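You operate a simulated robot arm through the tools that you are given. There is no shell and no other tool. Be economical: measure what you need, move in short steps, check, and stop when the job is done.

Carry out the task below with a simulated two-armed robot. There is one attempt and no reset: what you move stays moved.

Task
Hold the scanner still on the desk and press its blue button to read the HEAVY tag.
Fine: hang the tag at the white mark first; then scanner into its cradle and clear the display.

It is judged by the outcome, as a careful person would: the job done as asked, and still so three seconds after it is handed in. It fails if anything else is knocked over, pushed out of place, dropped, spilled or broken.

Robot
Two 7-joint arms with fingered hands on one trunk, on a base that drives. Base frame: it is fixed to the floor where the robot stands at the start and does not move with it; the origin is under the middle of the robot, x ahead of it, y to its left, z up; the surface under the hand at the start is at about z = 0.82. Units: m, degrees, N and s.
The left shoulder is at the start at [0.03, 0.136, 1.205], the right one opposite. Places, roughly: display [0.7, 0.8, 0.9]; green keypad button [0.6, 0.6, 0.9]; keypad knob [0.6, 0.9, 0.9]; low tag rail [0.8, 0.1, 0.9]; orange keypad switch [0.6, 0.8, 0.9]; pier four button [0.6, 0.7, 0.9]; pier one button [0.7, 0.7, 0.9]; pier three button [0.7, 0.6, 0.9]; pier two button [0.7, 0.7, 0.9]; red keypad button [0.6, 0.7, 0.9]; release button [0.6, 0, 0.9]; scanner button [0.6, 0.2, 0.9]; scanner cradle [0.6, 0.5, 0.9]. Payload 5 kg a hand.
The tool frame of a hand sits at the grasp point between the pads (the TCP): z along the fingers, y along the line on which they close. The tips reach 0.042 m beyond it. The gripper opens to 0.208 m. The gripper's body begins 0.119 m behind the TCP. The gripper is a hand of 4 fingers: y runs from the thumb to the fingers, the wrist lies at [0, 0, -0.332] in the tool frame, and closing takes about 1.5 s.
Orientation is that of the tool frame in the base frame, as [roll, pitch, yaw] about the fixed x, y, z axes, in that order (R = Rz(yaw) Ry(pitch) Rx(roll)). With the fingers straight down and closing along the base's y, the tool's x points along the base's -x, its y along +y and its z along -z.

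Tools
- The arms move only by the tool move_arm. It takes "left_commands", "right_commands" or both (then of equal length, played together; a hand with none holds still); each is a list of rows, each a list of 6 numbers: the shift along the base's x, y, z in units of 200 mm (1.0 is 200 mm), then the turn, a rotation vector about the base's x, y, z in units of 90 degrees (1.0 is 90 degrees). In form: [[x, y, z, rx, ry, rz], ...]. A call has 1 to 12 rows; each row is the pose to reach, as a shift and turn from the pose commanded when the call began. "left_fingers" and "right_fingers" are, for a hand that has rows, the opening in per cent of the stroke, from 0 (shut) to 100 (fully open), set as the call begins (left out, the last holds). A call with a number of a shift or a turn outside -1 to 1 is refused whole. A row lasts 0.2 s, in which the tool goes at most 0.05 m and 8.6 degrees; a call with a longer step from one row to the next is refused whole, and so is a gripper value outside its range. Where a pose cannot be reached the arm comes as near as it can. A force on the tool above 90 N (or 10 N above the force at the start of the call, whichever is more), or a blocked arm, ends the call early, and 0.2 s more pass. The fingers move at their own pace (about 0.072 m/s each) and stop on an object; they squeeze with about 25 N. The grip force told is the motor's: it shows also when the fingers shut on nothing. Time passes only in rows, and 0.2 s behind the last, so rows that repeat a pose let the fingers close. The reply holds the time, the measured pose of the TCP, the force on the tool along the base axes, the opening and the grip force, in the units named above and with some noise, with the torque about the TCP (base axes, N m) and any sound that the robot's microphone picked up.
- Cameras (640 x 400 px; columns grow to the right, rows downward): "scene" is now at [0.0384, 0.0265, 1.9225]; the picture's right is [0.36, -0.93, 0.00], its down [-0.76, -0.29, -0.58] and it looks along [0.54, 0.21, -0.82] (base axes); focal length 263 px, centre (320, 200). "left" rides on the left gripper at [-0.101, 0, -0.145] in its tool frame; the picture's right is [0.00, -1.00, 0.00], its down [0.82, 0.00, -0.57] and it looks along [0.57, 0.00, 0.82] (tool axes); focal length 261 px, centre (320, 200). "right" rides on the right gripper at [0.101, 0, -0.145] in its tool frame; the picture's right is [0.00, 1.00, 0.00], its down [-0.82, 0.00, -0.57] and it looks along [-0.57, 0.00, 0.82] (tool axes); focal length 261 px, centre (320, 200). There is no depth. A picture from a camera that has moved, and an enlarged one, comes with that camera's place and axes in the base frame and with its lens.
- capture(camera): a new picture of that camera. It takes no simulated time.
- raise_lower(by): slides the trunk up (or, below 0, down) by that many m; the arms and the scene camera ride with it, the base frame stays. It gives what a move gives, with no picture.
- drive_base(legs): drives the robot by 1 to 6 legs, each [ahead, left, turn to the left] in m, m and degrees, along the robot's own axes; the way and the turn of a leg run together, so that a leg with both is an arc; at most 1.5 m and 180 degrees a leg. The arms and the cameras ride along, it lands a little off, and it stops where it bumps. It gives what a move gives.
- move_fingers(finger1, finger2, finger3, thumb_bend, hand): sets how far each is bent, from 0 (flat) to 1 (curled in); at 0.3 the hand is open as for a grip, at 0.7 the pads meet at the TCP. One left out holds its place. A second passes; each finger stops where it meets its share of the squeeze, and holds until it gets a number again. A gripper value or a shape takes the hand back. It gives what a move gives, with no picture; readings hold the bend of each and the force on the fingers (four entries, about 0 where the hand has none), thumb and palm.
- grasp_type(shape, hand): the hand has 4 fingers and takes this shape, open, in about a second: jaw (thumb against the fingers, like two jaws); tri (thumb and two fingers); tip (a fingertip pinch); poke (one finger out to press); point (the index stretched); flat (the hand flat); cup (the hand cupped); fist (a fist). The gripper value then closes the fingers along that shape, each until it touches; the sizes above hold for jaw. It gives what a move gives, with no picture.
- turn_head(pan, tilt): turns the head with the scene camera to pan (to the left, within 143 degrees either way) and tilt (down, from -29 to 69), counted from straight ahead of the robot. It gives what a move gives.
- close_up(camera, box): a new picture of the part [left, top, right, bottom] of that camera's present view, enlarged. It takes no simulated time.
- sign_off(): hands the job in; it is judged then, once.

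Work in short steps. Places have to be worked out from the pictures, the camera data and where the tool is seen: move nearer, look again, correct. Check each grasp and each placing, and mend what went wrong. You have 120 turns and 92 pictures in all, those below and enlarged ones among them. Open the grippers and draw the arms clear of the work before you hand the job in, unless the task says otherwise; then end with one line.

The tools are called by a JSON object that holds its "fn" and its "kwargs". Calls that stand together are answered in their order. move_arm: Moves the arms, as the interface text tells. Its arguments: {"type":"object","properties":{"left_commands":{"type":"array","items":{"type":"array","items":{"type":"number"}}},"left_fingers":{"type":"number"},"right_commands":{"type":"array","items":{"type":"array","items":{"type":"number"}}},"right_fingers":{"type":"number"}},"required":[]} The other tools are called the same way: raise_lower (by) slides the trunk up or down; grasp_type (shape, hand) gives the hand a shape; move_fingers (finger1, finger2, finger3, thumb_bend, hand) moves the fingers one by one; drive_base (legs) drives the base; turn_head (pan, tilt) turns the head that bears the scene camera; capture (camera) takes a picture; close_up (camera, box) takes an enlarged picture of a part of a camera's view; sign_off () hands the job in.

At the start:

```text
time_s: 0.0
left_tool_pos: [0.6699, 0.5901, 1.2353]
left_tcp_rot: [180.0, -0.1, 179.9]
left_contact_force: [-0.3, 0.7, -1.1]
left_moment: [-0.02, -0.02, 0.01]
left_opening: 0.2078
left_grip_force: 0.0
left_shape: jaw
left_bend: [0.3, 0.3, 0.3, 0.3]
left_finger forces: [0.0, 0.1, 0.0, 0.0, 0.0, 0.1]
right_tool_pos: [0.6506, 0.0075, 1.2467]
right_tcp_rot: [-179.9, -0.1, 180.0]
right_contact_force: [0.2, 0.4, -0.5]
right_moment: [0.02, -0.02, -0.02]
right_opening: 0.2078
right_grip_force: 0.0
right_shape: jaw
right_bend: [0.3, 0.3, 0.3, 0.3]
right_finger forces: [0.0, 0.1, 0.1, 0.0, 0.0, 0.1]
trunk travel left (down, up): [-0.225, 0.265]
robot x, y, heading: [-0.001, 0.0005, 0.2]
head pan, tilt: [20.9, 54.7]
```

scene: 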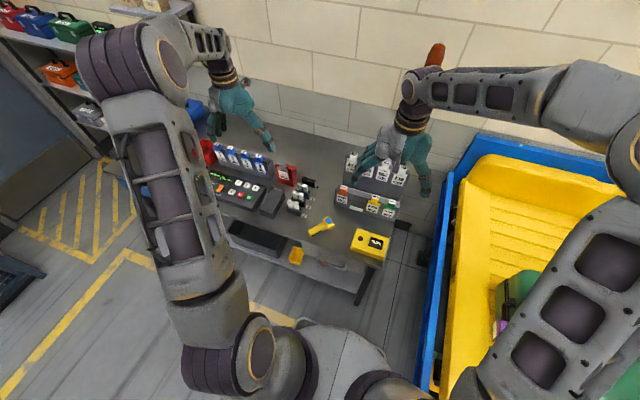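
right: 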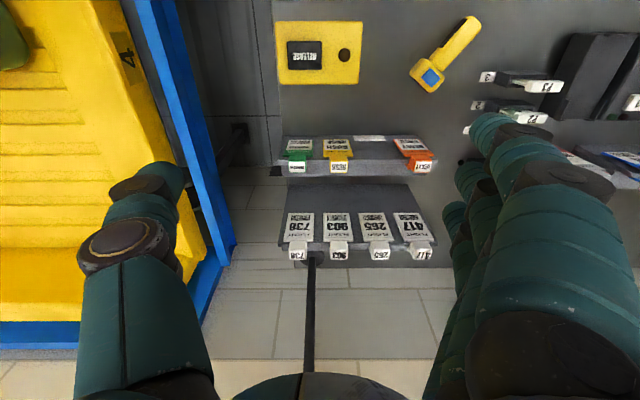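
left: 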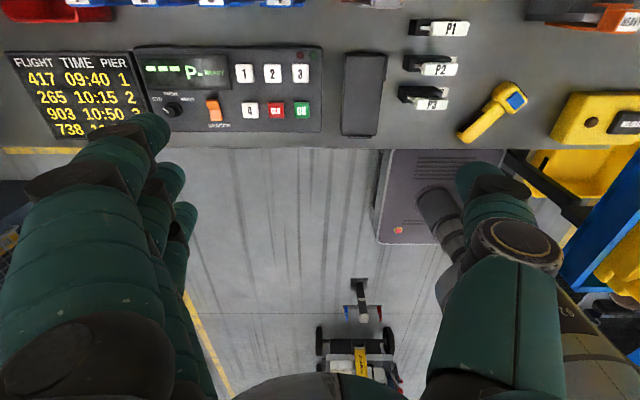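

I'll look at the pictures enlarged first, to read the labels and find the white mark, HEAVY tag, scanner and cradle.

{"fn": "close_up", "kwargs": {"camera": "right", "box": [260, 0, 500, 150]}}

{"fn": "close_up", "kwargs": {"camera": "right", "box": [260, 120, 460, 270]}}

{"fn": "close_up", "kwargs": {"camera": "left", "box": [0, 0, 340, 160]}}

{"fn": "close_up", "kwargs": {"camera": "scene", "box": [190, 130, 430, 280]}}

```text
2.67 times, centred on (380, 75) of right
camera zoom: at [0.5506, 0.0058, 1.3937], right [0.0, 1.0, 0.0], down [0.82, 0.0, 0.57], along [0.57, 0.0, -0.82], focal length 695 px, centre (160, 533)
```

zoom: 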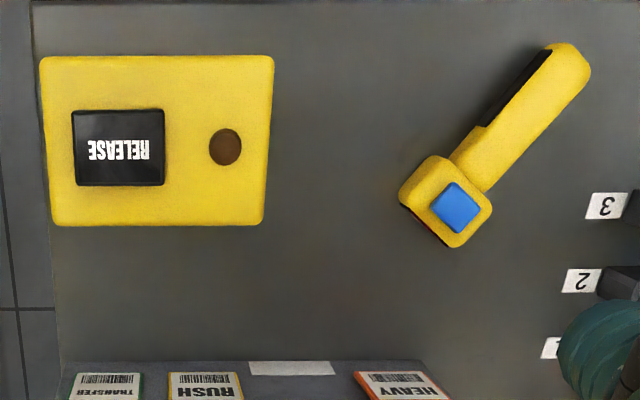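

```text
2.67 times, centred on (360, 195) of right
camera zoom: at [0.5506, 0.0058, 1.3937], right [0.0, 1.0, 0.0], down [0.82, 0.0, 0.57], along [0.57, 0.0, -0.82], focal length 695 px, centre (213, 213)
```

zoom: 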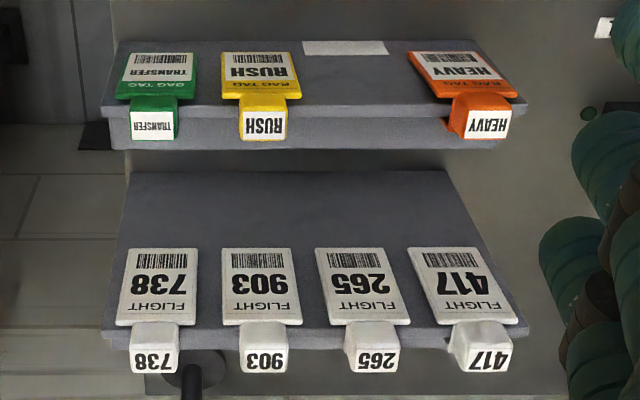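

```text
1.88 times, centred on (170, 80) of left
camera zoom: at [0.77, 0.5894, 1.3801], right [0.0, -1.0, 0.0], down [-0.82, 0.0, 0.57], along [-0.57, 0.0, -0.82], focal length 491 px, centre (602, 426)
```

zoom: 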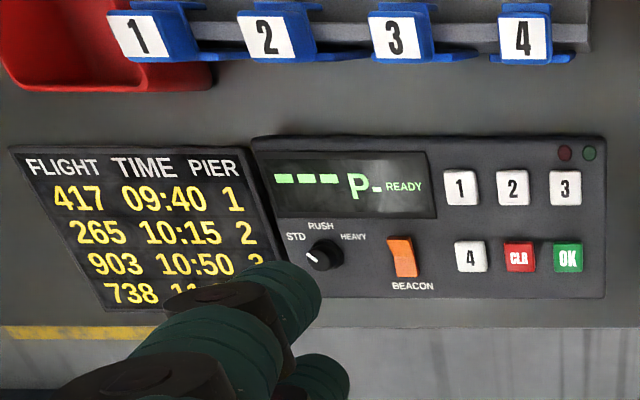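

```text
2.67 times, centred on (310, 205) of scene
camera zoom: at [0.0384, 0.0265, 1.9225], right [0.36, -0.93, 0.0], down [-0.76, -0.29, -0.58], along [0.54, 0.21, -0.82], focal length 702 px, centre (347, 187)
```

zoom: 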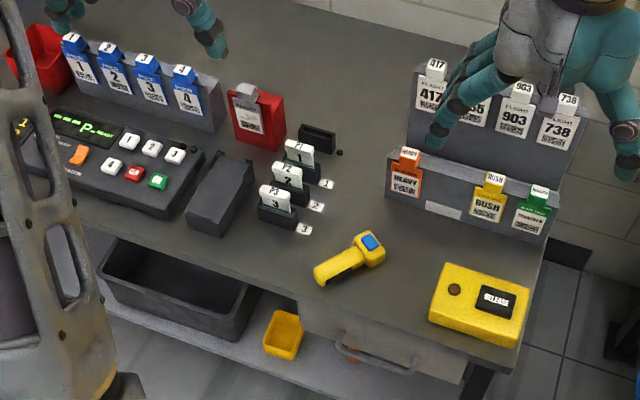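

The HEAVY tag hangs at about (0.77, 0.20), and the white mark is at y≈0.115 low on the same rail. The scanner seems to aim at that mark already. I'll look closer at the cradle and scanner, and at the rail.

{"fn": "close_up", "kwargs": {"camera": "left", "box": [320, 10, 560, 160]}}

{"fn": "close_up", "kwargs": {"camera": "scene", "box": [250, 160, 350, 240]}}

{"fn": "close_up", "kwargs": {"camera": "scene", "box": [320, 170, 410, 230]}}

```text
2.67 times, centred on (440, 85) of left
camera zoom: at [0.77, 0.5894, 1.3801], right [0.0, -1.0, 0.0], down [-0.82, 0.0, 0.57], along [-0.57, 0.0, -0.82], focal length 695 px, centre (0, 507)
```

zoom: 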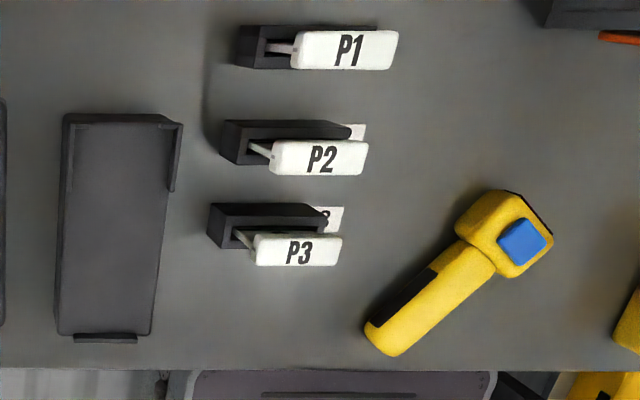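

```text
5.00 times, centred on (300, 200) of scene
camera zoom: at [0.0384, 0.0265, 1.9225], right [0.36, -0.93, 0.0], down [-0.76, -0.29, -0.58], along [0.54, 0.21, -0.82], focal length 1317 px, centre (420, 200)
```

zoom: 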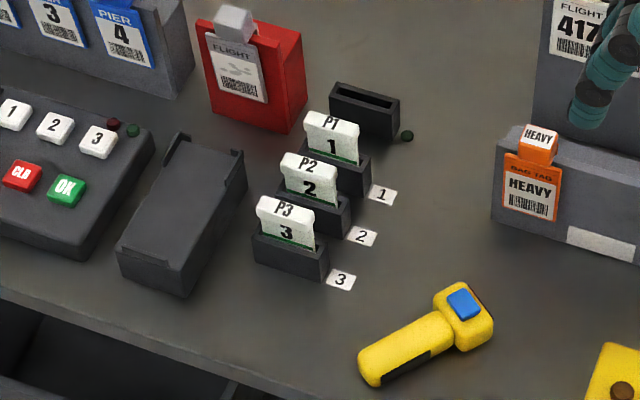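

```text
6.67 times, centred on (365, 200) of scene
camera zoom: at [0.0384, 0.0265, 1.9225], right [0.36, -0.93, 0.0], down [-0.76, -0.29, -0.58], along [0.54, 0.21, -0.82], focal length 1756 px, centre (20, 200)
```

zoom: 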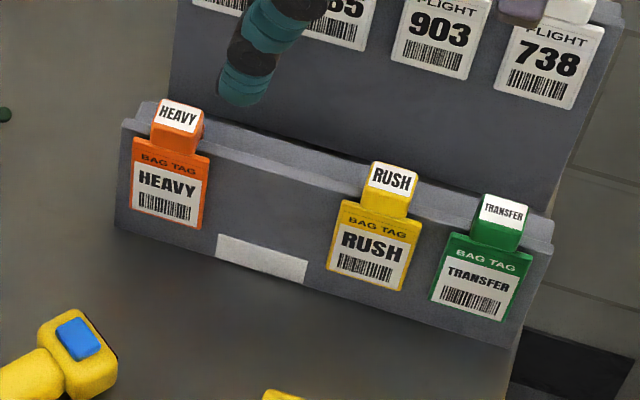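

The right hand takes the tag by its tab. I'll set a fingertip pinch and look at what it gives.

{"fn": "grasp_type", "kwargs": {"hand": "right", "shape": "tip"}}

{"fn": "capture", "kwargs": {"camera": "right"}}

```text
time_s: 0.9
left_tool_pos: [0.6709, 0.5902, 1.236]
left_tcp_rot: [180.0, 0.0, 180.0]
left_contact_force: [0.4, 0.3, 0.3]
left_moment: [0.0, -0.03, 0.01]
left_opening: 0.2079
left_grip_force: 0.0
left_shape: jaw
left_bend: [0.3, 0.3, 0.3, 0.3]
left_finger forces: [0.0, 0.0, 0.0, 0.0, 0.0, 0.0]
right_tool_pos: [0.6511, 0.0061, 1.2472]
right_tcp_rot: [-180.0, 0.1, 179.8]
right_contact_force: [0.9, 0.1, -0.7]
right_moment: [-0.02, -0.01, 0.0]
right_opening: 0.2079
right_grip_force: 0.1
right_shape: tip
right_bend: [0.06, 0.3, 0.06, 0.3]
right_finger forces: [0.0, 0.0, 0.1, 0.0, 0.0, 0.0]
trunk travel left (down, up): [-0.225, 0.265]
robot x, y, heading: [0.0001, 0.0012, 0.1]
head pan, tilt: [20.9, 54.7]
```

```text
81 pictures are left
camera right: at [0.5506, 0.0058, 1.3937], right [0.0, 1.0, 0.0], down [0.82, 0.0, 0.57], along [0.57, 0.0, -0.82], focal length 261 px, centre (320, 200)
```

right: 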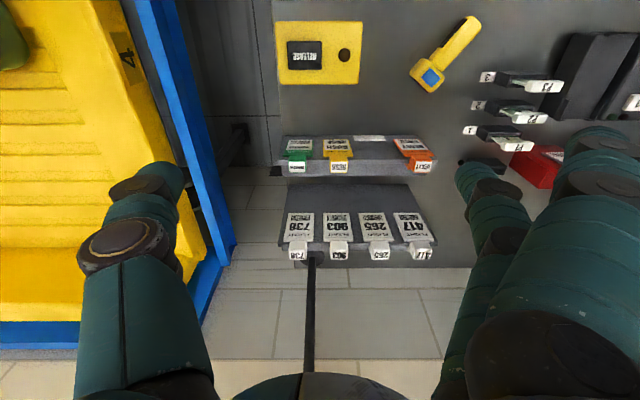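

In the tip shape the two spare fingers stick out flat, which would be in the way. I'll curl them instead and bring the middle finger and thumb to a narrow opening.

{"fn": "move_fingers", "kwargs": {"hand": "right", "finger1": 1.0, "finger2": 0.52, "finger3": 1.0, "thumb_bend": 0.52}}

{"fn": "capture", "kwargs": {"camera": "right"}}

```text
time_s: 1.9
left_tool_pos: [0.6713, 0.5899, 1.2351]
left_tcp_rot: [179.9, 0.1, 180.0]
left_contact_force: [0.2, 0.2, 0.0]
left_moment: [-0.02, 0.02, -0.02]
left_opening: 0.2077
left_grip_force: 0.0
left_shape: jaw
left_bend: [0.3, 0.3, 0.3, 0.3]
left_finger forces: [0.1, 0.0, 0.0, 0.0, 0.0, 0.0]
right_tool_pos: [0.6511, 0.0063, 1.2474]
right_tcp_rot: [-180.0, 0.0, -180.0]
right_contact_force: [0.2, -0.6, 0.3]
right_moment: [0.01, 0.0, 0.02]
right_opening: 0.083
right_grip_force: 0.1
right_shape: fingers
right_bend: [1.0, 0.52, 1.0, 0.52]
right_finger forces: [0.0, 0.0, 0.1, 0.0, 0.0, 0.0]
trunk travel left (down, up): [-0.225, 0.265]
robot x, y, heading: [-0.0041, 0.0026, 0.1]
head pan, tilt: [20.9, 54.7]
```

```text
80 pictures are left
camera right: at [0.5506, 0.0058, 1.3937], right [0.0, 1.0, 0.0], down [0.82, 0.0, 0.57], along [0.57, 0.0, -0.82], focal length 261 px, centre (320, 200)
```

right: 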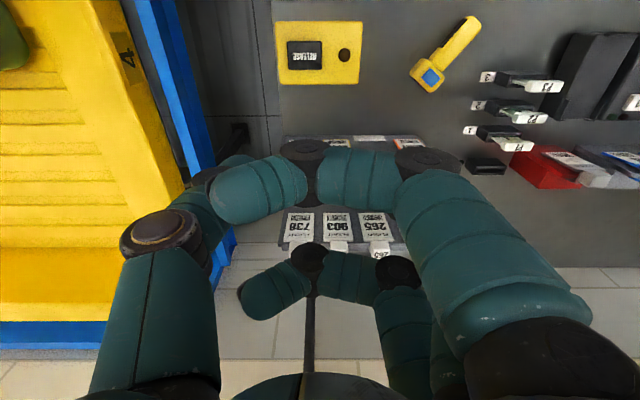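

The curled fingers cross the view, so I'll set them half open at 0.3, where they stay clear of everything. Then I'll move the hand over the HEAVY tab, still well above it.

{"fn": "move_fingers", "kwargs": {"hand": "right", "finger1": 0.3, "finger3": 0.3}}

{"fn": "move_arm", "kwargs": {"right_commands": [[0.09, 0.14, -0.1, 0, 0, 0], [0.18, 0.28, -0.22, 0, 0, 0], [0.28, 0.42, -0.34, 0, 0, 0], [0.37, 0.56, -0.45, 0, 0, 0], [0.46, 0.7, -0.55, 0, 0, 0], [0.55, 0.83, -0.62, 0, 0, 0], [0.645, 0.965, -0.64, 0, 0, 0], [0.645, 0.965, -0.64, 0, 0, 0]]}}

{"fn": "capture", "kwargs": {"camera": "right"}}

{"fn": "capture", "kwargs": {"camera": "left"}}

```text
time_s: 2.9
left_tool_pos: [0.6704, 0.5896, 1.235]
left_tcp_rot: [180.0, 0.0, 180.0]
left_contact_force: [0.0, 1.1, 0.6]
left_moment: [-0.02, 0.0, 0.02]
left_opening: 0.208
left_grip_force: 0.1
left_shape: jaw
left_bend: [0.3, 0.3, 0.3, 0.3]
left_finger forces: [0.1, 0.0, 0.1, 0.0, 0.1, 0.0]
right_tool_pos: [0.6517, 0.0072, 1.2473]
right_tcp_rot: [-180.0, 0.0, -179.9]
right_contact_force: [-0.1, -0.5, -0.1]
right_moment: [0.01, 0.02, -0.01]
right_opening: 0.1669
right_grip_force: 0.0
right_shape: fingers
right_bend: [0.3, 0.52, 0.3, 0.52]
right_finger forces: [0.0, 0.0, 0.0, 0.0, 0.0, 0.0]
trunk travel left (down, up): [-0.225, 0.265]
robot x, y, heading: [-0.0012, -0.0018, -0.1]
head pan, tilt: [20.9, 54.7]
```

```text
time_s: 4.7
left_tool_pos: [0.6696, 0.5882, 1.2369]
left_tcp_rot: [179.9, 0.0, -180.0]
left_contact_force: [-0.3, -0.1, -0.4]
left_moment: [0.11, -0.04, 0.04]
left_opening: 0.2079
left_grip_force: 0.1
left_shape: jaw
left_bend: [0.3, 0.3, 0.3, 0.3]
left_finger forces: [0.1, 0.1, 0.1, 0.0, 0.1, 0.0]
right_tool_pos: [0.7806, 0.1994, 1.1199]
right_tcp_rot: [-179.9, 0.0, 179.9]
right_contact_force: [-0.1, -0.3, 0.3]
right_moment: [0.09, -0.06, 0.0]
right_opening: 0.1671
right_grip_force: 0.0
right_shape: fingers
right_bend: [0.3, 0.52, 0.3, 0.52]
right_finger forces: [0.0, 0.1, 0.0, 0.1, 0.0, 0.0]
trunk travel left (down, up): [-0.225, 0.265]
robot x, y, heading: [-0.0027, -0.0009, 0.1]
head pan, tilt: [20.9, 54.7]
```

```text
79 pictures are left
camera right: at [0.6784, 0.1978, 1.267], right [0.0, 1.0, 0.0], down [0.82, 0.0, 0.57], along [0.57, 0.0, -0.82], focal length 261 px, centre (320, 200)
```

right: 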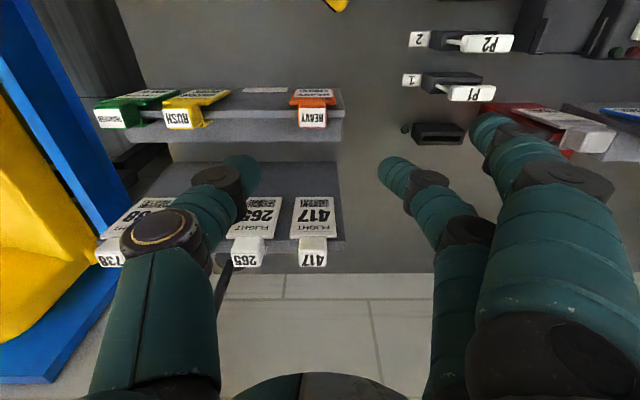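

```text
78 pictures are left
camera left: at [0.7695, 0.5883, 1.3812], right [0.0, -1.0, 0.0], down [-0.82, 0.0, 0.57], along [-0.57, 0.0, -0.82], focal length 261 px, centre (320, 200)
```

left: 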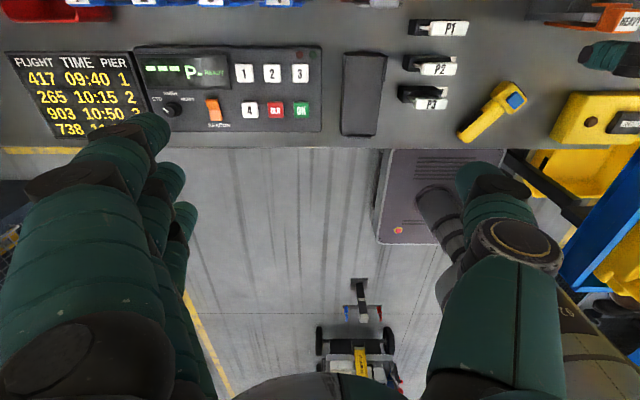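

The hand is centred at y≈0.199 and the tab shows slightly to its right-hand side. I'll zoom in to measure the tab.

{"fn": "close_up", "kwargs": {"camera": "right", "box": [220, 70, 380, 170]}}

{"fn": "close_up", "kwargs": {"camera": "scene", "box": [310, 140, 430, 220]}}

```text
4.00 times, centred on (300, 120) of right
camera zoom: at [0.6784, 0.1978, 1.267], right [0.0, 1.0, 0.0], down [0.82, 0.0, 0.57], along [0.57, 0.0, -0.82], focal length 1043 px, centre (400, 520)
```

zoom: 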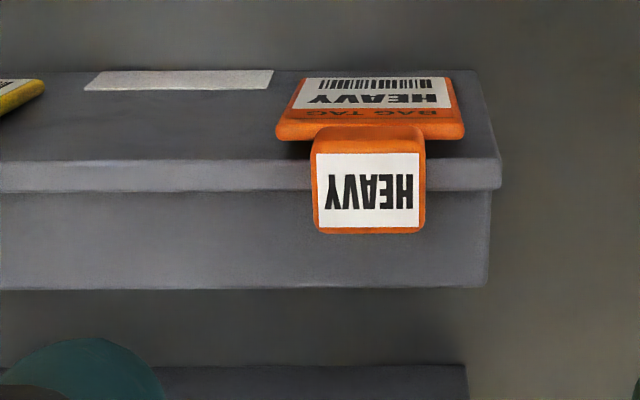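

```text
5.00 times, centred on (370, 180) of scene
camera zoom: at [0.0376, 0.025, 1.9226], right [0.36, -0.93, 0.0], down [-0.76, -0.29, -0.58], along [0.54, 0.21, -0.82], focal length 1317 px, centre (70, 300)
```

zoom: 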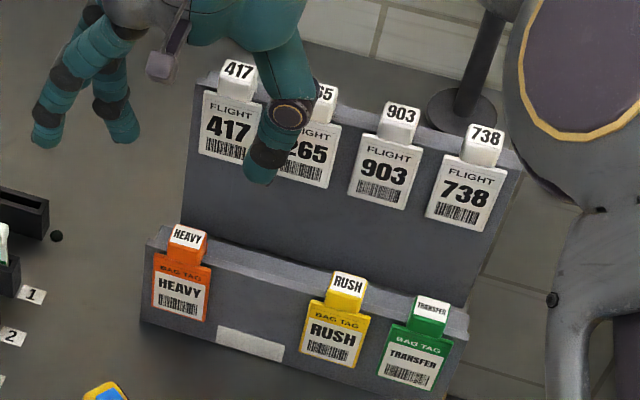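

The tab top is at about x 0.759–0.786, y 0.175–0.208, z≈0.963. To judge rail height I'll swing the left hand around so its camera looks at the rail from the side. At the same time the right hand goes down above the tab.

{"fn": "move_arm", "kwargs": {"left_commands": [[0.05, -0.04, -0.06, 0, 0, 0.09], [0.1, -0.08, -0.12, 0, 0, 0.18], [0.15, -0.12, -0.18, 0, 0, 0.27], [0.2, -0.16, -0.24, 0, 0, 0.36], [0.25, -0.2, -0.3, 0, 0, 0.45], [0.3, -0.24, -0.36, 0, 0, 0.54], [0.35, -0.28, -0.42, 0, 0, 0.63], [0.4, -0.32, -0.48, 0, 0, 0.72], [0.45, -0.36, -0.54, 0, 0, 0.81], [0.5, -0.4, -0.6, 0, 0, 0.9], [0.55, -0.44, -0.65, 0, 0, 0.98], [0.55, -0.45, -0.67, 0, 0, 1.0]], "right_commands": [[0, 0, -0.05, 0, 0, 0], [-0.01, -0.01, -0.1, 0, 0, 0], [-0.02, -0.02, -0.15, 0, 0, 0], [-0.03, -0.03, -0.2, 0, 0, 0], [-0.035, -0.04, -0.25, 0, 0, 0], [-0.035, -0.04, -0.3, 0, 0, 0], [-0.035, -0.04, -0.35, 0, 0, 0], [-0.035, -0.04, -0.4, 0, 0, 0], [-0.035, -0.04, -0.45, 0, 0, 0], [-0.035, -0.04, -0.45, 0, 0, 0], [-0.035, -0.04, -0.45, 0, 0, 0], [-0.035, -0.04, -0.45, 0, 0, 0]]}}

{"fn": "capture", "kwargs": {"camera": "left"}}

{"fn": "capture", "kwargs": {"camera": "right"}}

```text
time_s: 7.3
left_tool_pos: [0.7812, 0.5001, 1.1022]
left_tcp_rot: [180.0, 0.0, -89.9]
left_contact_force: [0.4, -0.4, -0.1]
left_moment: [-0.02, -0.05, -0.01]
left_opening: 0.2078
left_grip_force: 0.0
left_shape: jaw
left_bend: [0.3, 0.3, 0.3, 0.3]
left_finger forces: [0.1, 0.0, 0.0, 0.0, 0.1, 0.0]
right_tool_pos: [0.7737, 0.1918, 1.0297]
right_tcp_rot: [-180.0, 0.0, 179.9]
right_contact_force: [0.6, 0.9, -0.4]
right_moment: [-0.02, -0.03, -0.03]
right_opening: 0.1672
right_grip_force: 0.1
right_shape: fingers
right_bend: [0.3, 0.52, 0.3, 0.52]
right_finger forces: [0.0, 0.0, 0.1, 0.0, 0.0, 0.0]
trunk travel left (down, up): [-0.225, 0.265]
robot x, y, heading: [-0.0, 0.0046, 0.4]
head pan, tilt: [20.9, 54.7]
```

```text
75 pictures are left
camera left: at [0.7785, 0.6006, 1.2468], right [1.0, 0.01, 0.0], down [0.01, -0.82, 0.57], along [0.0, -0.57, -0.82], focal length 261 px, centre (320, 200)
```

left: 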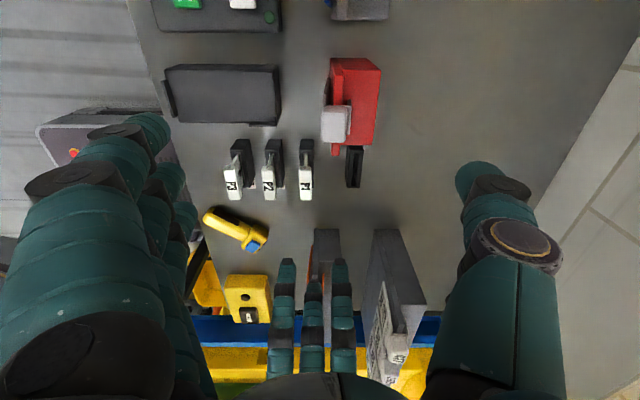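

```text
74 pictures are left
camera right: at [0.6716, 0.1921, 1.1753], right [0.0, 1.0, 0.0], down [0.82, 0.0, 0.57], along [0.57, 0.0, -0.82], focal length 261 px, centre (320, 200)
```

right: 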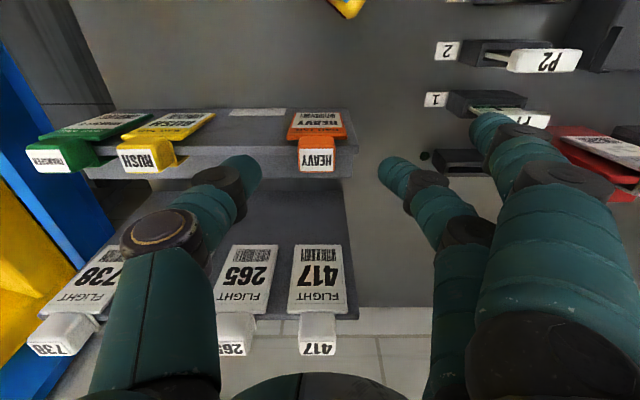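

The side view shows the rail behind the right hand's fingers. I'll zoom in.

{"fn": "close_up", "kwargs": {"camera": "left", "box": [250, 210, 410, 310]}}

{"fn": "close_up", "kwargs": {"camera": "right", "box": [240, 90, 400, 190]}}

```text
4.00 times, centred on (330, 260) of left
camera zoom: at [0.7785, 0.6006, 1.2468], right [1.0, 0.01, 0.0], down [0.01, -0.82, 0.57], along [0.0, -0.57, -0.82], focal length 1043 px, centre (280, -40)
```

zoom: 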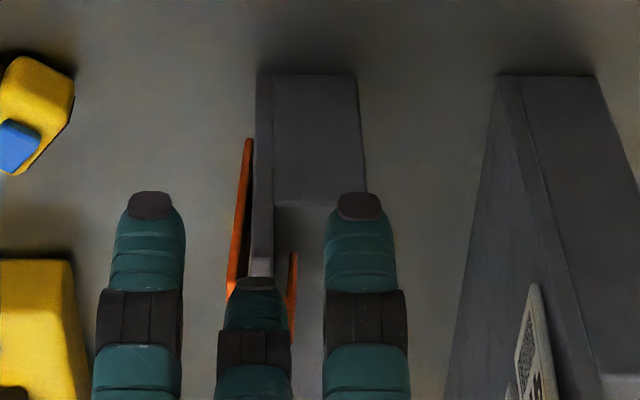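

```text
4.00 times, centred on (320, 140) of right
camera zoom: at [0.6716, 0.1921, 1.1753], right [0.0, 1.0, 0.0], down [0.82, 0.0, 0.57], along [0.57, 0.0, -0.82], focal length 1043 px, centre (320, 440)
```

zoom: 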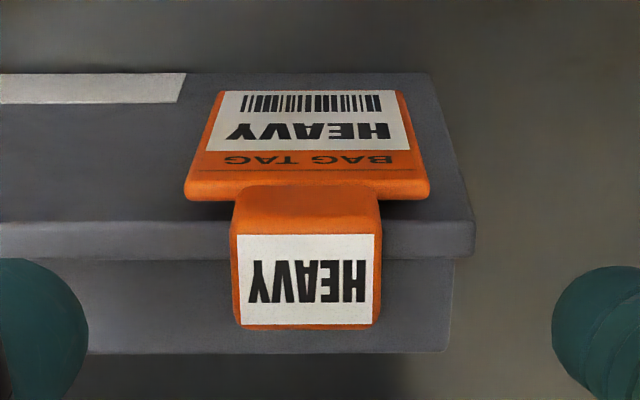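

From the side, the rail is a thin plate with its top at z≈0.937. The tag hooks over it, and the tab is free from about 0.937 to 0.963. The fingertips reach about 6 cm below the TCP, so I'll go down to TCP z≈1.0 and check before pinching.

{"fn": "move_arm", "kwargs": {"right_commands": [[0.01, -0.012, -0.07, 0, 0, 0], [0.01, -0.012, -0.15, 0, 0, 0], [0.01, -0.012, -0.15, 0, 0, 0]]}}

{"fn": "move_fingers", "kwargs": {"hand": "right", "finger2": 0.58, "thumb_bend": 0.58}}

{"fn": "close_up", "kwargs": {"camera": "right", "box": [220, 90, 420, 215]}}

{"fn": "close_up", "kwargs": {"camera": "left", "box": [250, 210, 410, 310]}}

```text
time_s: 8.1
left_tool_pos: [0.7797, 0.4998, 1.1022]
left_tcp_rot: [180.0, 0.0, -89.9]
left_contact_force: [0.4, 0.9, 0.1]
left_moment: [0.05, 0.02, -0.02]
left_opening: 0.208
left_grip_force: 0.1
left_shape: jaw
left_bend: [0.3, 0.3, 0.3, 0.3]
left_finger forces: [0.0, 0.0, 0.0, 0.0, 0.0, 0.0]
right_tool_pos: [0.775, 0.1894, 0.9992]
right_tcp_rot: [180.0, 0.0, -180.0]
right_contact_force: [-0.4, 0.7, 6.3]
right_moment: [-0.38, 0.05, -0.01]
right_opening: 0.1671
right_grip_force: 2.9
right_shape: fingers
right_bend: [0.3, 0.52, 0.3, 0.52]
right_finger forces: [0.0, 0.1, 0.1, 0.0, 6.0, 0.0]
trunk travel left (down, up): [-0.225, 0.265]
robot x, y, heading: [-0.002, 0.0008, -0.1]
head pan, tilt: [20.9, 54.7]
```

```text
time_s: 9.1
left_tool_pos: [0.7804, 0.5001, 1.1025]
left_tcp_rot: [180.0, 0.0, -90.0]
left_contact_force: [-0.3, 0.6, -0.1]
left_moment: [-0.01, -0.01, 0.01]
left_opening: 0.2079
left_grip_force: 0.0
left_shape: jaw
left_bend: [0.3, 0.3, 0.3, 0.3]
left_finger forces: [0.0, 0.0, 0.1, 0.1, 0.0, 0.0]
right_tool_pos: [0.7741, 0.1889, 0.9985]
right_tcp_rot: [180.0, 0.0, 180.0]
right_contact_force: [0.8, -1.6, 5.8]
right_moment: [-0.37, -0.02, 0.01]
right_opening: 0.1559
right_grip_force: 2.0
right_shape: fingers
right_bend: [0.3, 0.57, 0.3, 0.57]
right_finger forces: [0.1, 0.0, 0.0, 0.1, 4.7, 0.0]
trunk travel left (down, up): [-0.225, 0.265]
robot x, y, heading: [-0.0022, -0.0003, 0.3]
head pan, tilt: [20.9, 54.7]
```

```text
3.20 times, centred on (320, 152) of right
camera zoom: at [0.6739, 0.1884, 1.1445], right [0.0, 1.0, 0.0], down [0.82, 0.0, 0.57], along [0.57, 0.0, -0.82], focal length 834 px, centre (320, 352)
```

zoom: 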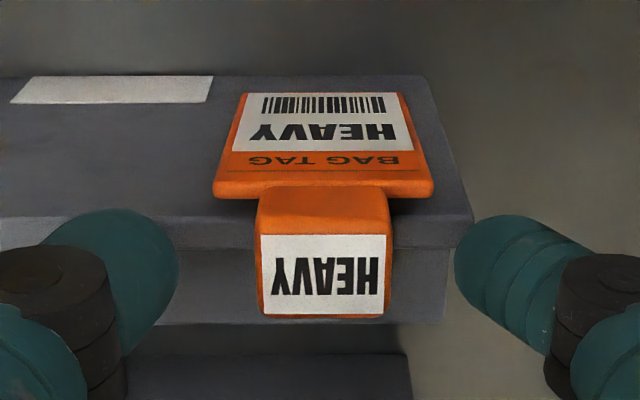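

```text
4.00 times, centred on (330, 260) of left
camera zoom: at [0.779, 0.6, 1.2469], right [1.0, 0.0, 0.0], down [0.0, -0.82, 0.57], along [0.0, -0.57, -0.82], focal length 1043 px, centre (280, -40)
```

zoom: 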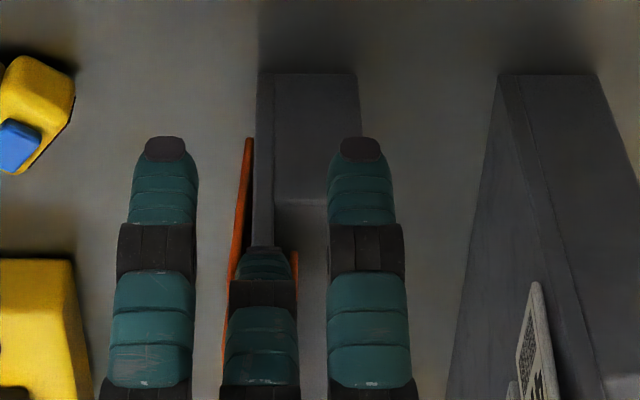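

The thumb tip touches the rail top (about 5 N at TCP 0.999), and the tab is well centred. I'll raise 6 mm, then close.

{"fn": "move_arm", "kwargs": {"right_commands": [[0, 0, 0.03, 0, 0, 0], [0, 0, 0.03, 0, 0, 0]]}}

{"fn": "move_fingers", "kwargs": {"hand": "right", "finger2": 0.66, "thumb_bend": 0.66}}

{"fn": "close_up", "kwargs": {"camera": "right", "box": [220, 90, 420, 215]}}

```text
time_s: 9.7
left_tool_pos: [0.78, 0.5003, 1.1026]
left_tcp_rot: [180.0, 0.0, -90.1]
left_contact_force: [0.2, 0.4, -1.0]
left_moment: [-0.02, 0.04, -0.01]
left_opening: 0.2077
left_grip_force: 0.0
left_shape: jaw
left_bend: [0.3, 0.3, 0.3, 0.3]
left_finger forces: [0.0, 0.0, 0.0, 0.0, 0.1, 0.0]
right_tool_pos: [0.777, 0.1904, 1.0037]
right_tcp_rot: [-179.9, 0.0, -179.9]
right_contact_force: [-0.4, 0.0, -0.6]
right_moment: [-0.01, 0.02, -0.02]
right_opening: 0.1543
right_grip_force: 0.1
right_shape: fingers
right_bend: [0.3, 0.57, 0.3, 0.57]
right_finger forces: [0.1, 0.0, 0.1, 0.1, 0.1, 0.1]
trunk travel left (down, up): [-0.225, 0.265]
robot x, y, heading: [-0.0009, -0.0012, 0.0]
head pan, tilt: [20.9, 54.7]
```

```text
time_s: 10.7
left_tool_pos: [0.7818, 0.4997, 1.1023]
left_tcp_rot: [179.9, 0.0, -90.0]
left_contact_force: [0.0, 0.1, 0.8]
left_moment: [-0.01, 0.0, 0.0]
left_opening: 0.2077
left_grip_force: 0.0
left_shape: jaw
left_bend: [0.3, 0.3, 0.3, 0.3]
left_finger forces: [0.0, 0.0, 0.0, 0.0, 0.0, 0.1]
right_tool_pos: [0.7757, 0.1897, 1.0037]
right_tcp_rot: [180.0, 0.1, 180.0]
right_contact_force: [-0.7, -0.5, -0.7]
right_moment: [-0.02, -0.02, -0.01]
right_opening: 0.1353
right_grip_force: 3.3
right_shape: fingers
right_bend: [0.3, 0.64, 0.3, 0.65]
right_finger forces: [0.0, 3.5, 0.1, 0.1, 3.5, 0.0]
trunk travel left (down, up): [-0.225, 0.265]
robot x, y, heading: [-0.0009, 0.0019, 0.0]
head pan, tilt: [20.9, 54.7]
```

```text
3.20 times, centred on (320, 152) of right
camera zoom: at [0.6749, 0.1887, 1.1504], right [0.0, 1.0, 0.0], down [0.82, 0.0, 0.57], along [0.57, 0.0, -0.82], focal length 834 px, centre (320, 352)
```

zoom: 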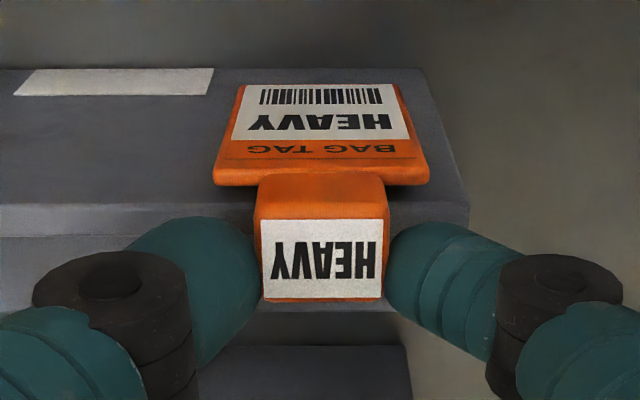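

Both digits touch the tab. I'll squeeze harder, then lift straight up 8 cm and check.

{"fn": "move_fingers", "kwargs": {"hand": "right", "finger2": 0.85, "thumb_bend": 0.85}}

{"fn": "move_arm", "kwargs": {"right_commands": [[0, 0, 0.05, 0, 0, 0], [0, 0, 0.1, 0, 0, 0], [0, 0, 0.1, 0, 0, 0]]}}

{"fn": "capture", "kwargs": {"camera": "right"}}

```text
time_s: 11.7
left_tool_pos: [0.7796, 0.5006, 1.1016]
left_tcp_rot: [-180.0, 0.0, -90.1]
left_contact_force: [0.6, -0.1, -0.4]
left_moment: [-0.01, 0.01, -0.02]
left_opening: 0.2077
left_grip_force: 0.0
left_shape: jaw
left_bend: [0.3, 0.3, 0.3, 0.3]
left_finger forces: [0.0, 0.0, 0.0, 0.0, 0.1, 0.1]
right_tool_pos: [0.7759, 0.1892, 1.0048]
right_tcp_rot: [180.0, 0.0, 179.9]
right_contact_force: [0.0, -1.4, 5.7]
right_moment: [0.1, 0.06, 0.03]
right_opening: 0.1019
right_grip_force: 22.0
right_shape: fingers
right_bend: [0.3, 0.53, 0.3, 0.81]
right_finger forces: [0.0, 20.1, 0.1, 0.0, 23.8, 0.0]
trunk travel left (down, up): [-0.225, 0.265]
robot x, y, heading: [-0.0026, 0.0029, -0.1]
head pan, tilt: [20.9, 54.7]
```

```text
time_s: 12.5
left_tool_pos: [0.7791, 0.5005, 1.103]
left_tcp_rot: [180.0, 0.0, -90.0]
left_contact_force: [0.0, 0.0, -0.3]
left_moment: [0.03, 0.02, 0.01]
left_opening: 0.2076
left_grip_force: 0.1
left_shape: jaw
left_bend: [0.3, 0.3, 0.3, 0.3]
left_finger forces: [0.0, 0.1, 0.0, 0.0, 0.0, 0.0]
right_tool_pos: [0.7739, 0.1894, 1.0239]
right_tcp_rot: [-180.0, -0.1, 180.0]
right_contact_force: [-0.2, -0.1, -1.1]
right_moment: [-0.02, -0.01, 0.01]
right_opening: 0.1007
right_grip_force: 19.1
right_shape: fingers
right_bend: [0.3, 0.53, 0.3, 0.81]
right_finger forces: [0.0, 19.0, 0.0, 0.1, 18.8, 0.1]
trunk travel left (down, up): [-0.225, 0.265]
robot x, y, heading: [0.0017, -0.0012, 0.2]
head pan, tilt: [20.9, 54.7]
```

```text
68 pictures are left
camera right: at [0.6742, 0.1889, 1.1711], right [0.0, 1.0, 0.0], down [0.82, 0.0, 0.57], along [0.57, 0.0, -0.82], focal length 261 px, centre (320, 200)
```

right: 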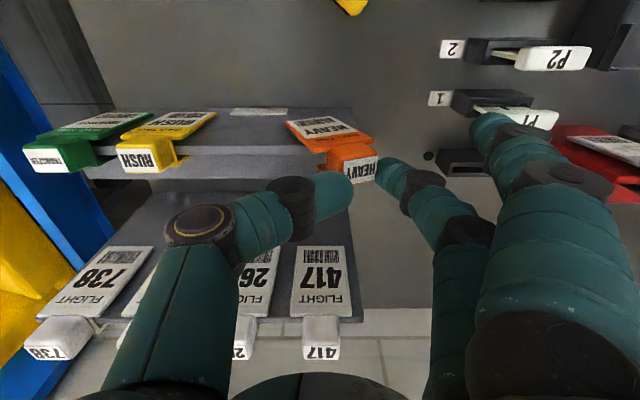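

The thumb overpowered the finger, so the tag was pushed and tipped towards +y. I'll bring the thumb back to its first contact bend while the finger follows, to straighten it while it's still just above the rail.

{"fn": "move_fingers", "kwargs": {"hand": "right", "finger2": 0.85, "thumb_bend": 0.74}}

{"fn": "move_fingers", "kwargs": {"hand": "right", "finger2": 0.85, "thumb_bend": 0.67}}

{"fn": "capture", "kwargs": {"camera": "right"}}

```text
time_s: 13.5
left_tool_pos: [0.7819, 0.5003, 1.1017]
left_tcp_rot: [180.0, -0.1, -89.9]
left_contact_force: [-0.4, 0.4, -0.1]
left_moment: [0.04, -0.02, 0.02]
left_opening: 0.2077
left_grip_force: 0.1
left_shape: jaw
left_bend: [0.3, 0.3, 0.3, 0.3]
left_finger forces: [0.0, 0.0, 0.0, 0.0, 0.0, 0.0]
right_tool_pos: [0.776, 0.1886, 1.0242]
right_tcp_rot: [-180.0, 0.0, -180.0]
right_contact_force: [0.1, 0.0, -0.2]
right_moment: [0.03, 0.0, 0.0]
right_opening: 0.1137
right_grip_force: 0.0
right_shape: fingers
right_bend: [0.3, 0.69, 0.3, 0.74]
right_finger forces: [0.1, 0.0, 0.0, 0.0, 0.0, 0.0]
trunk travel left (down, up): [-0.225, 0.265]
robot x, y, heading: [-0.0004, -0.003, -0.1]
head pan, tilt: [20.9, 54.7]
```

```text
time_s: 14.5
left_tool_pos: [0.7807, 0.4999, 1.1024]
left_tcp_rot: [-180.0, 0.1, -90.0]
left_contact_force: [0.3, -0.3, -1.2]
left_moment: [0.01, 0.01, 0.02]
left_opening: 0.2078
left_grip_force: 0.1
left_shape: jaw
left_bend: [0.3, 0.3, 0.3, 0.3]
left_finger forces: [0.0, 0.0, 0.1, 0.0, 0.0, 0.0]
right_tool_pos: [0.774, 0.1895, 1.0248]
right_tcp_rot: [-179.9, 0.0, 179.9]
right_contact_force: [-0.3, -1.0, -0.5]
right_moment: [0.0, 0.0, 0.0]
right_opening: 0.1327
right_grip_force: 0.0
right_shape: fingers
right_bend: [0.3, 0.76, 0.3, 0.66]
right_finger forces: [0.0, 0.0, 0.1, 0.0, 0.0, 0.0]
trunk travel left (down, up): [-0.225, 0.265]
robot x, y, heading: [-0.0032, -0.0001, 0.0]
head pan, tilt: [20.9, 54.7]
```

```text
67 pictures are left
camera right: at [0.6741, 0.1888, 1.1714], right [0.0, 1.0, 0.0], down [0.82, 0.0, 0.57], along [0.57, 0.0, -0.82], focal length 261 px, centre (320, 200)
```

right: 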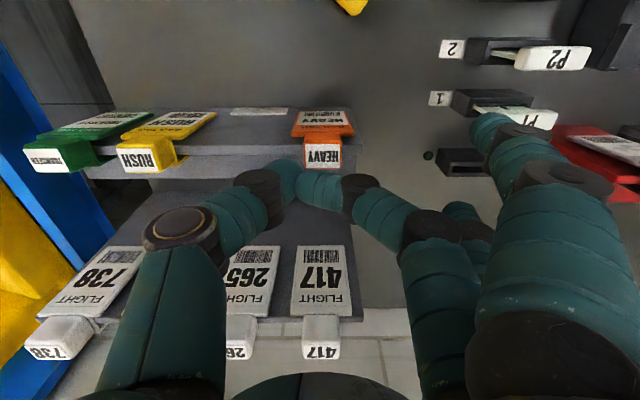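

Lucky: the tag dropped back upright on the rail, shifted slightly. I'll open the pinch, then remeasure before gripping again with gentler, balanced force.

{"fn": "move_fingers", "kwargs": {"hand": "right", "finger2": 0.56, "thumb_bend": 0.56}}

{"fn": "close_up", "kwargs": {"camera": "right", "box": [220, 80, 420, 205]}}

{"fn": "close_up", "kwargs": {"camera": "scene", "box": [310, 160, 410, 230]}}

```text
time_s: 15.5
left_tool_pos: [0.7811, 0.5, 1.1024]
left_tcp_rot: [179.9, 0.1, -90.0]
left_contact_force: [-0.5, 0.2, -0.4]
left_moment: [-0.01, 0.0, 0.0]
left_opening: 0.2076
left_grip_force: 0.0
left_shape: jaw
left_bend: [0.3, 0.3, 0.3, 0.3]
left_finger forces: [0.0, 0.0, 0.0, 0.0, 0.0, 0.0]
right_tool_pos: [0.7749, 0.1883, 1.0242]
right_tcp_rot: [-179.9, 0.0, -179.9]
right_contact_force: [-0.4, -0.4, 1.1]
right_moment: [-0.02, 0.03, 0.01]
right_opening: 0.1558
right_grip_force: 0.0
right_shape: fingers
right_bend: [0.3, 0.56, 0.3, 0.56]
right_finger forces: [0.0, 0.1, 0.0, 0.1, 0.0, 0.0]
trunk travel left (down, up): [-0.225, 0.265]
robot x, y, heading: [-0.0019, 0.0015, -0.1]
head pan, tilt: [20.9, 54.7]
```

```text
3.20 times, centred on (320, 142) of right
camera zoom: at [0.6741, 0.1888, 1.1714], right [0.0, 1.0, 0.0], down [0.82, 0.0, 0.57], along [0.57, 0.0, -0.82], focal length 834 px, centre (320, 384)
```

zoom: 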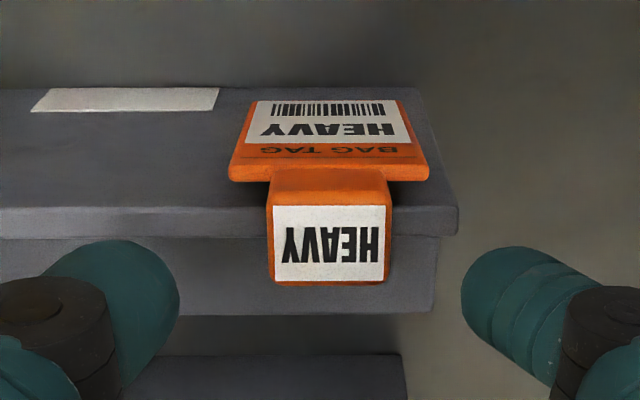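

```text
5.71 times, centred on (360, 195) of scene
camera zoom: at [0.0385, 0.0265, 1.9225], right [0.36, -0.93, 0.0], down [-0.76, -0.29, -0.58], along [0.54, 0.21, -0.82], focal length 1505 px, centre (91, 229)
```

zoom: 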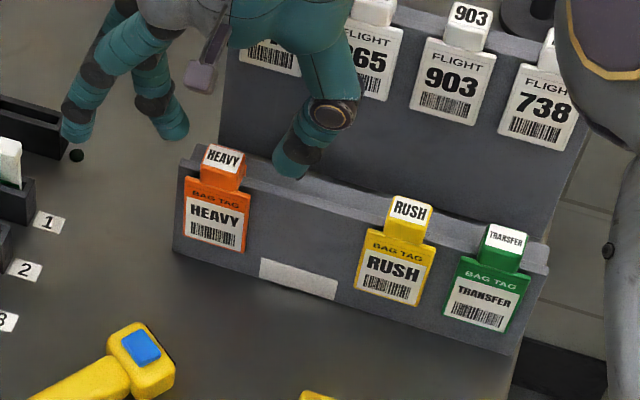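

The tag is seated upright at y≈0.191. I'll go down again, centred, then close in two gentle steps.

{"fn": "move_arm", "kwargs": {"right_commands": [[0.003, 0.012, -0.05, 0, 0, 0], [0.003, 0.012, -0.105, 0, 0, 0], [0.003, 0.012, -0.105, 0, 0, 0]]}}

{"fn": "move_fingers", "kwargs": {"hand": "right", "finger2": 0.65, "thumb_bend": 0.65}}

{"fn": "move_fingers", "kwargs": {"hand": "right", "finger2": 0.69, "thumb_bend": 0.69}}

{"fn": "close_up", "kwargs": {"camera": "right", "box": [220, 90, 420, 215]}}

```text
time_s: 16.3
left_tool_pos: [0.7798, 0.5, 1.1029]
left_tcp_rot: [-180.0, 0.1, -90.0]
left_contact_force: [0.0, 0.3, -0.2]
left_moment: [0.02, 0.0, 0.0]
left_opening: 0.208
left_grip_force: 0.0
left_shape: jaw
left_bend: [0.3, 0.3, 0.3, 0.3]
left_finger forces: [0.0, 0.0, 0.0, 0.1, 0.1, 0.1]
right_tool_pos: [0.7769, 0.1915, 1.0049]
right_tcp_rot: [-179.9, 0.0, 179.9]
right_contact_force: [-0.3, -0.1, 0.1]
right_moment: [-0.02, 0.01, 0.07]
right_opening: 0.156
right_grip_force: 0.1
right_shape: fingers
right_bend: [0.3, 0.56, 0.3, 0.56]
right_finger forces: [0.0, 0.1, 0.0, 0.0, 0.0, 0.1]
trunk travel left (down, up): [-0.225, 0.265]
robot x, y, heading: [-0.0027, -0.0019, -0.0]
head pan, tilt: [20.9, 54.7]
```

```text
time_s: 17.3
left_tool_pos: [0.7807, 0.5005, 1.1023]
left_tcp_rot: [-179.9, 0.1, -90.0]
left_contact_force: [0.0, -0.9, 0.0]
left_moment: [-0.03, -0.01, 0.02]
left_opening: 0.2077
left_grip_force: 0.0
left_shape: jaw
left_bend: [0.3, 0.3, 0.3, 0.3]
left_finger forces: [0.1, 0.0, 0.1, 0.0, 0.0, 0.1]
right_tool_pos: [0.7758, 0.1916, 1.0039]
right_tcp_rot: [180.0, 0.0, 179.9]
right_contact_force: [0.3, -0.4, -0.3]
right_moment: [0.0, -0.03, -0.03]
right_opening: 0.1357
right_grip_force: 2.1
right_shape: fingers
right_bend: [0.3, 0.64, 0.3, 0.64]
right_finger forces: [0.0, 1.8, 0.0, 0.0, 1.8, 0.0]
trunk travel left (down, up): [-0.225, 0.265]
robot x, y, heading: [0.0001, -0.0031, -0.2]
head pan, tilt: [20.9, 54.7]
```

```text
time_s: 18.3
left_tool_pos: [0.7822, 0.5011, 1.1019]
left_tcp_rot: [-180.0, 0.0, -90.0]
left_contact_force: [-1.1, -0.5, 0.2]
left_moment: [0.01, 0.01, 0.0]
left_opening: 0.2078
left_grip_force: 0.1
left_shape: jaw
left_bend: [0.3, 0.3, 0.3, 0.3]
left_finger forces: [0.0, 0.1, 0.1, 0.0, 0.0, 0.1]
right_tool_pos: [0.7753, 0.1922, 1.0034]
right_tcp_rot: [180.0, 0.0, -180.0]
right_contact_force: [-0.3, 0.5, -0.5]
right_moment: [0.0, -0.02, -0.03]
right_opening: 0.1332
right_grip_force: 9.4
right_shape: fingers
right_bend: [0.3, 0.64, 0.3, 0.67]
right_finger forces: [0.0, 9.1, 0.0, 0.0, 8.9, 0.0]
trunk travel left (down, up): [-0.225, 0.265]
robot x, y, heading: [-0.001, 0.0002, -0.1]
head pan, tilt: [20.9, 54.7]
```

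```text
3.20 times, centred on (320, 152) of right
camera zoom: at [0.6752, 0.1909, 1.1504], right [0.0, 1.0, 0.0], down [0.82, 0.0, 0.57], along [0.57, 0.0, -0.82], focal length 834 px, centre (320, 352)
```

zoom: 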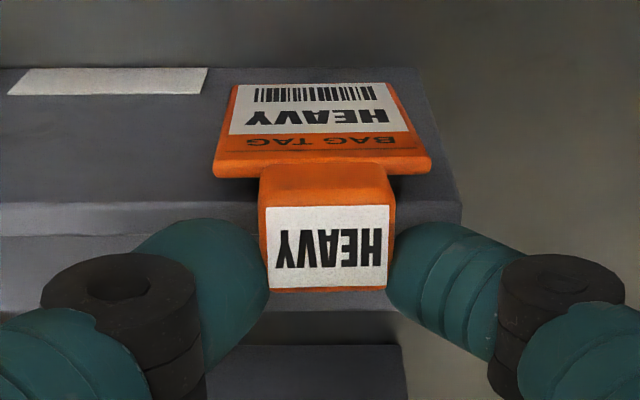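

The grip is balanced at 9 N with only a slight tilt. I'll lift slowly by 9 cm.

{"fn": "move_arm", "kwargs": {"right_commands": [[0, 0, 0.05, 0, 0, 0], [0, 0, 0.1, 0, 0, 0], [0, 0, 0.15, 0, 0, 0], [0, 0, 0.2, 0, 0, 0], [0, 0, 0.25, 0, 0, 0], [0, 0, 0.3, 0, 0, 0], [0, 0, 0.35, 0, 0, 0], [0, 0, 0.4, 0, 0, 0], [0, 0, 0.45, 0, 0, 0], [0, 0, 0.45, 0, 0, 0]]}}

{"fn": "capture", "kwargs": {"camera": "right"}}

{"fn": "close_up", "kwargs": {"camera": "left", "box": [220, 210, 420, 335]}}

```text
time_s: 20.5
left_tool_pos: [0.7814, 0.5004, 1.1025]
left_tcp_rot: [-180.0, 0.1, -90.0]
left_contact_force: [0.0, 1.0, 0.3]
left_moment: [0.03, 0.0, 0.01]
left_opening: 0.2077
left_grip_force: 0.0
left_shape: jaw
left_bend: [0.3, 0.3, 0.3, 0.3]
left_finger forces: [0.0, 0.1, 0.1, 0.0, 0.1, 0.1]
right_tool_pos: [0.7761, 0.1912, 1.0922]
right_tcp_rot: [179.9, -0.1, -180.0]
right_contact_force: [-0.1, -0.2, -0.7]
right_moment: [-0.01, 0.01, 0.0]
right_opening: 0.1334
right_grip_force: 8.7
right_shape: fingers
right_bend: [0.3, 0.64, 0.3, 0.67]
right_finger forces: [0.1, 9.0, 0.0, 0.0, 8.8, 0.0]
trunk travel left (down, up): [-0.225, 0.265]
robot x, y, heading: [-0.0009, -0.0004, 0.1]
head pan, tilt: [20.9, 54.7]
```

```text
63 pictures are left
camera right: at [0.6758, 0.191, 1.2396], right [0.0, 1.0, 0.0], down [0.82, 0.0, 0.57], along [0.57, 0.0, -0.82], focal length 261 px, centre (320, 200)
```

right: 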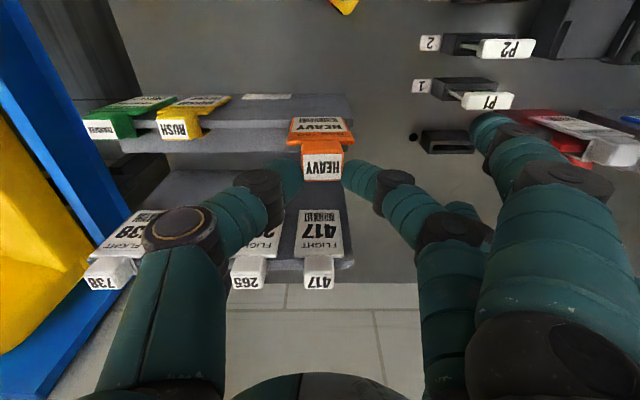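

```text
3.20 times, centred on (320, 272) of left
camera zoom: at [0.7795, 0.6001, 1.2464], right [1.0, 0.0, 0.0], down [0.0, -0.82, 0.57], along [0.0, -0.57, -0.82], focal length 834 px, centre (320, -32)
```

zoom: 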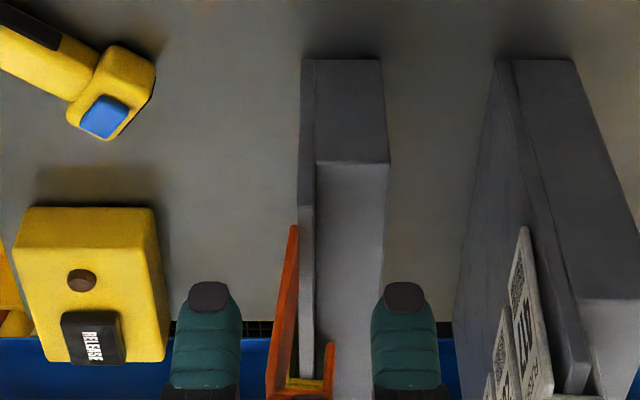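

The tag hangs well in the pinch, clear of the rail. I'll move it −0.077 in y, over the white mark, and check before lowering.

{"fn": "move_arm", "kwargs": {"right_commands": [[0, -0.08, 0, 0, 0, 0], [0, -0.16, 0, 0, 0, 0], [0, -0.24, 0, 0, 0, 0], [0, -0.32, 0, 0, 0, 0], [0, -0.385, 0, 0, 0, 0], [0, -0.385, 0, 0, 0, 0]]}}

{"fn": "close_up", "kwargs": {"camera": "right", "box": [200, 70, 440, 220]}}

{"fn": "close_up", "kwargs": {"camera": "scene", "box": [310, 150, 420, 230]}}

```text
time_s: 21.9
left_tool_pos: [0.7811, 0.5005, 1.1033]
left_tcp_rot: [-180.0, 0.0, -90.0]
left_contact_force: [-0.9, 0.2, -0.3]
left_moment: [0.0, 0.01, 0.04]
left_opening: 0.2077
left_grip_force: 0.1
left_shape: jaw
left_bend: [0.3, 0.3, 0.3, 0.3]
left_finger forces: [0.0, 0.0, 0.0, 0.0, 0.0, 0.0]
right_tool_pos: [0.7763, 0.115, 1.0929]
right_tcp_rot: [180.0, 0.0, -180.0]
right_contact_force: [-0.3, 0.5, -1.2]
right_moment: [-0.04, 0.01, -0.02]
right_opening: 0.1334
right_grip_force: 9.6
right_shape: fingers
right_bend: [0.3, 0.64, 0.3, 0.67]
right_finger forces: [0.0, 8.9, 0.0, 0.1, 8.9, 0.1]
trunk travel left (down, up): [-0.225, 0.265]
robot x, y, heading: [0.0005, -0.0011, 0.1]
head pan, tilt: [20.9, 54.7]
```

```text
2.67 times, centred on (320, 145) of right
camera zoom: at [0.675, 0.1134, 1.2393], right [0.0, 1.0, 0.0], down [0.82, 0.0, 0.57], along [0.57, 0.0, -0.82], focal length 695 px, centre (320, 347)
```

zoom: 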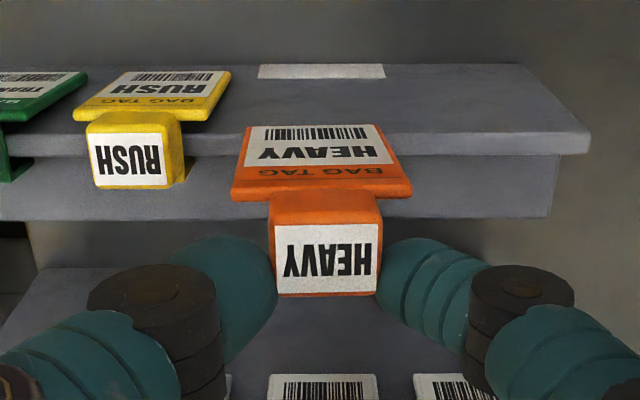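

```text
5.00 times, centred on (365, 190) of scene
camera zoom: at [0.0387, 0.0269, 1.9225], right [0.36, -0.93, 0.0], down [-0.76, -0.29, -0.58], along [0.54, 0.21, -0.82], focal length 1317 px, centre (95, 250)
```

zoom: 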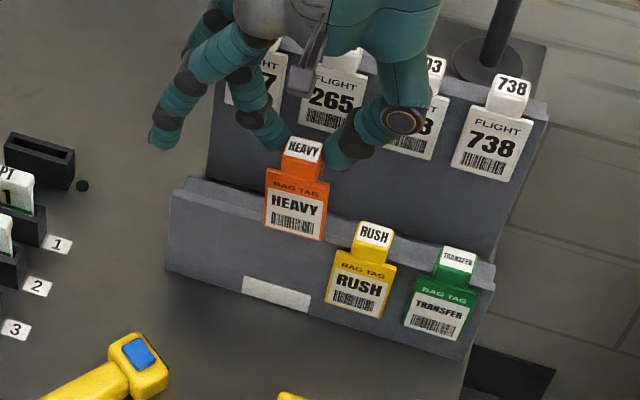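

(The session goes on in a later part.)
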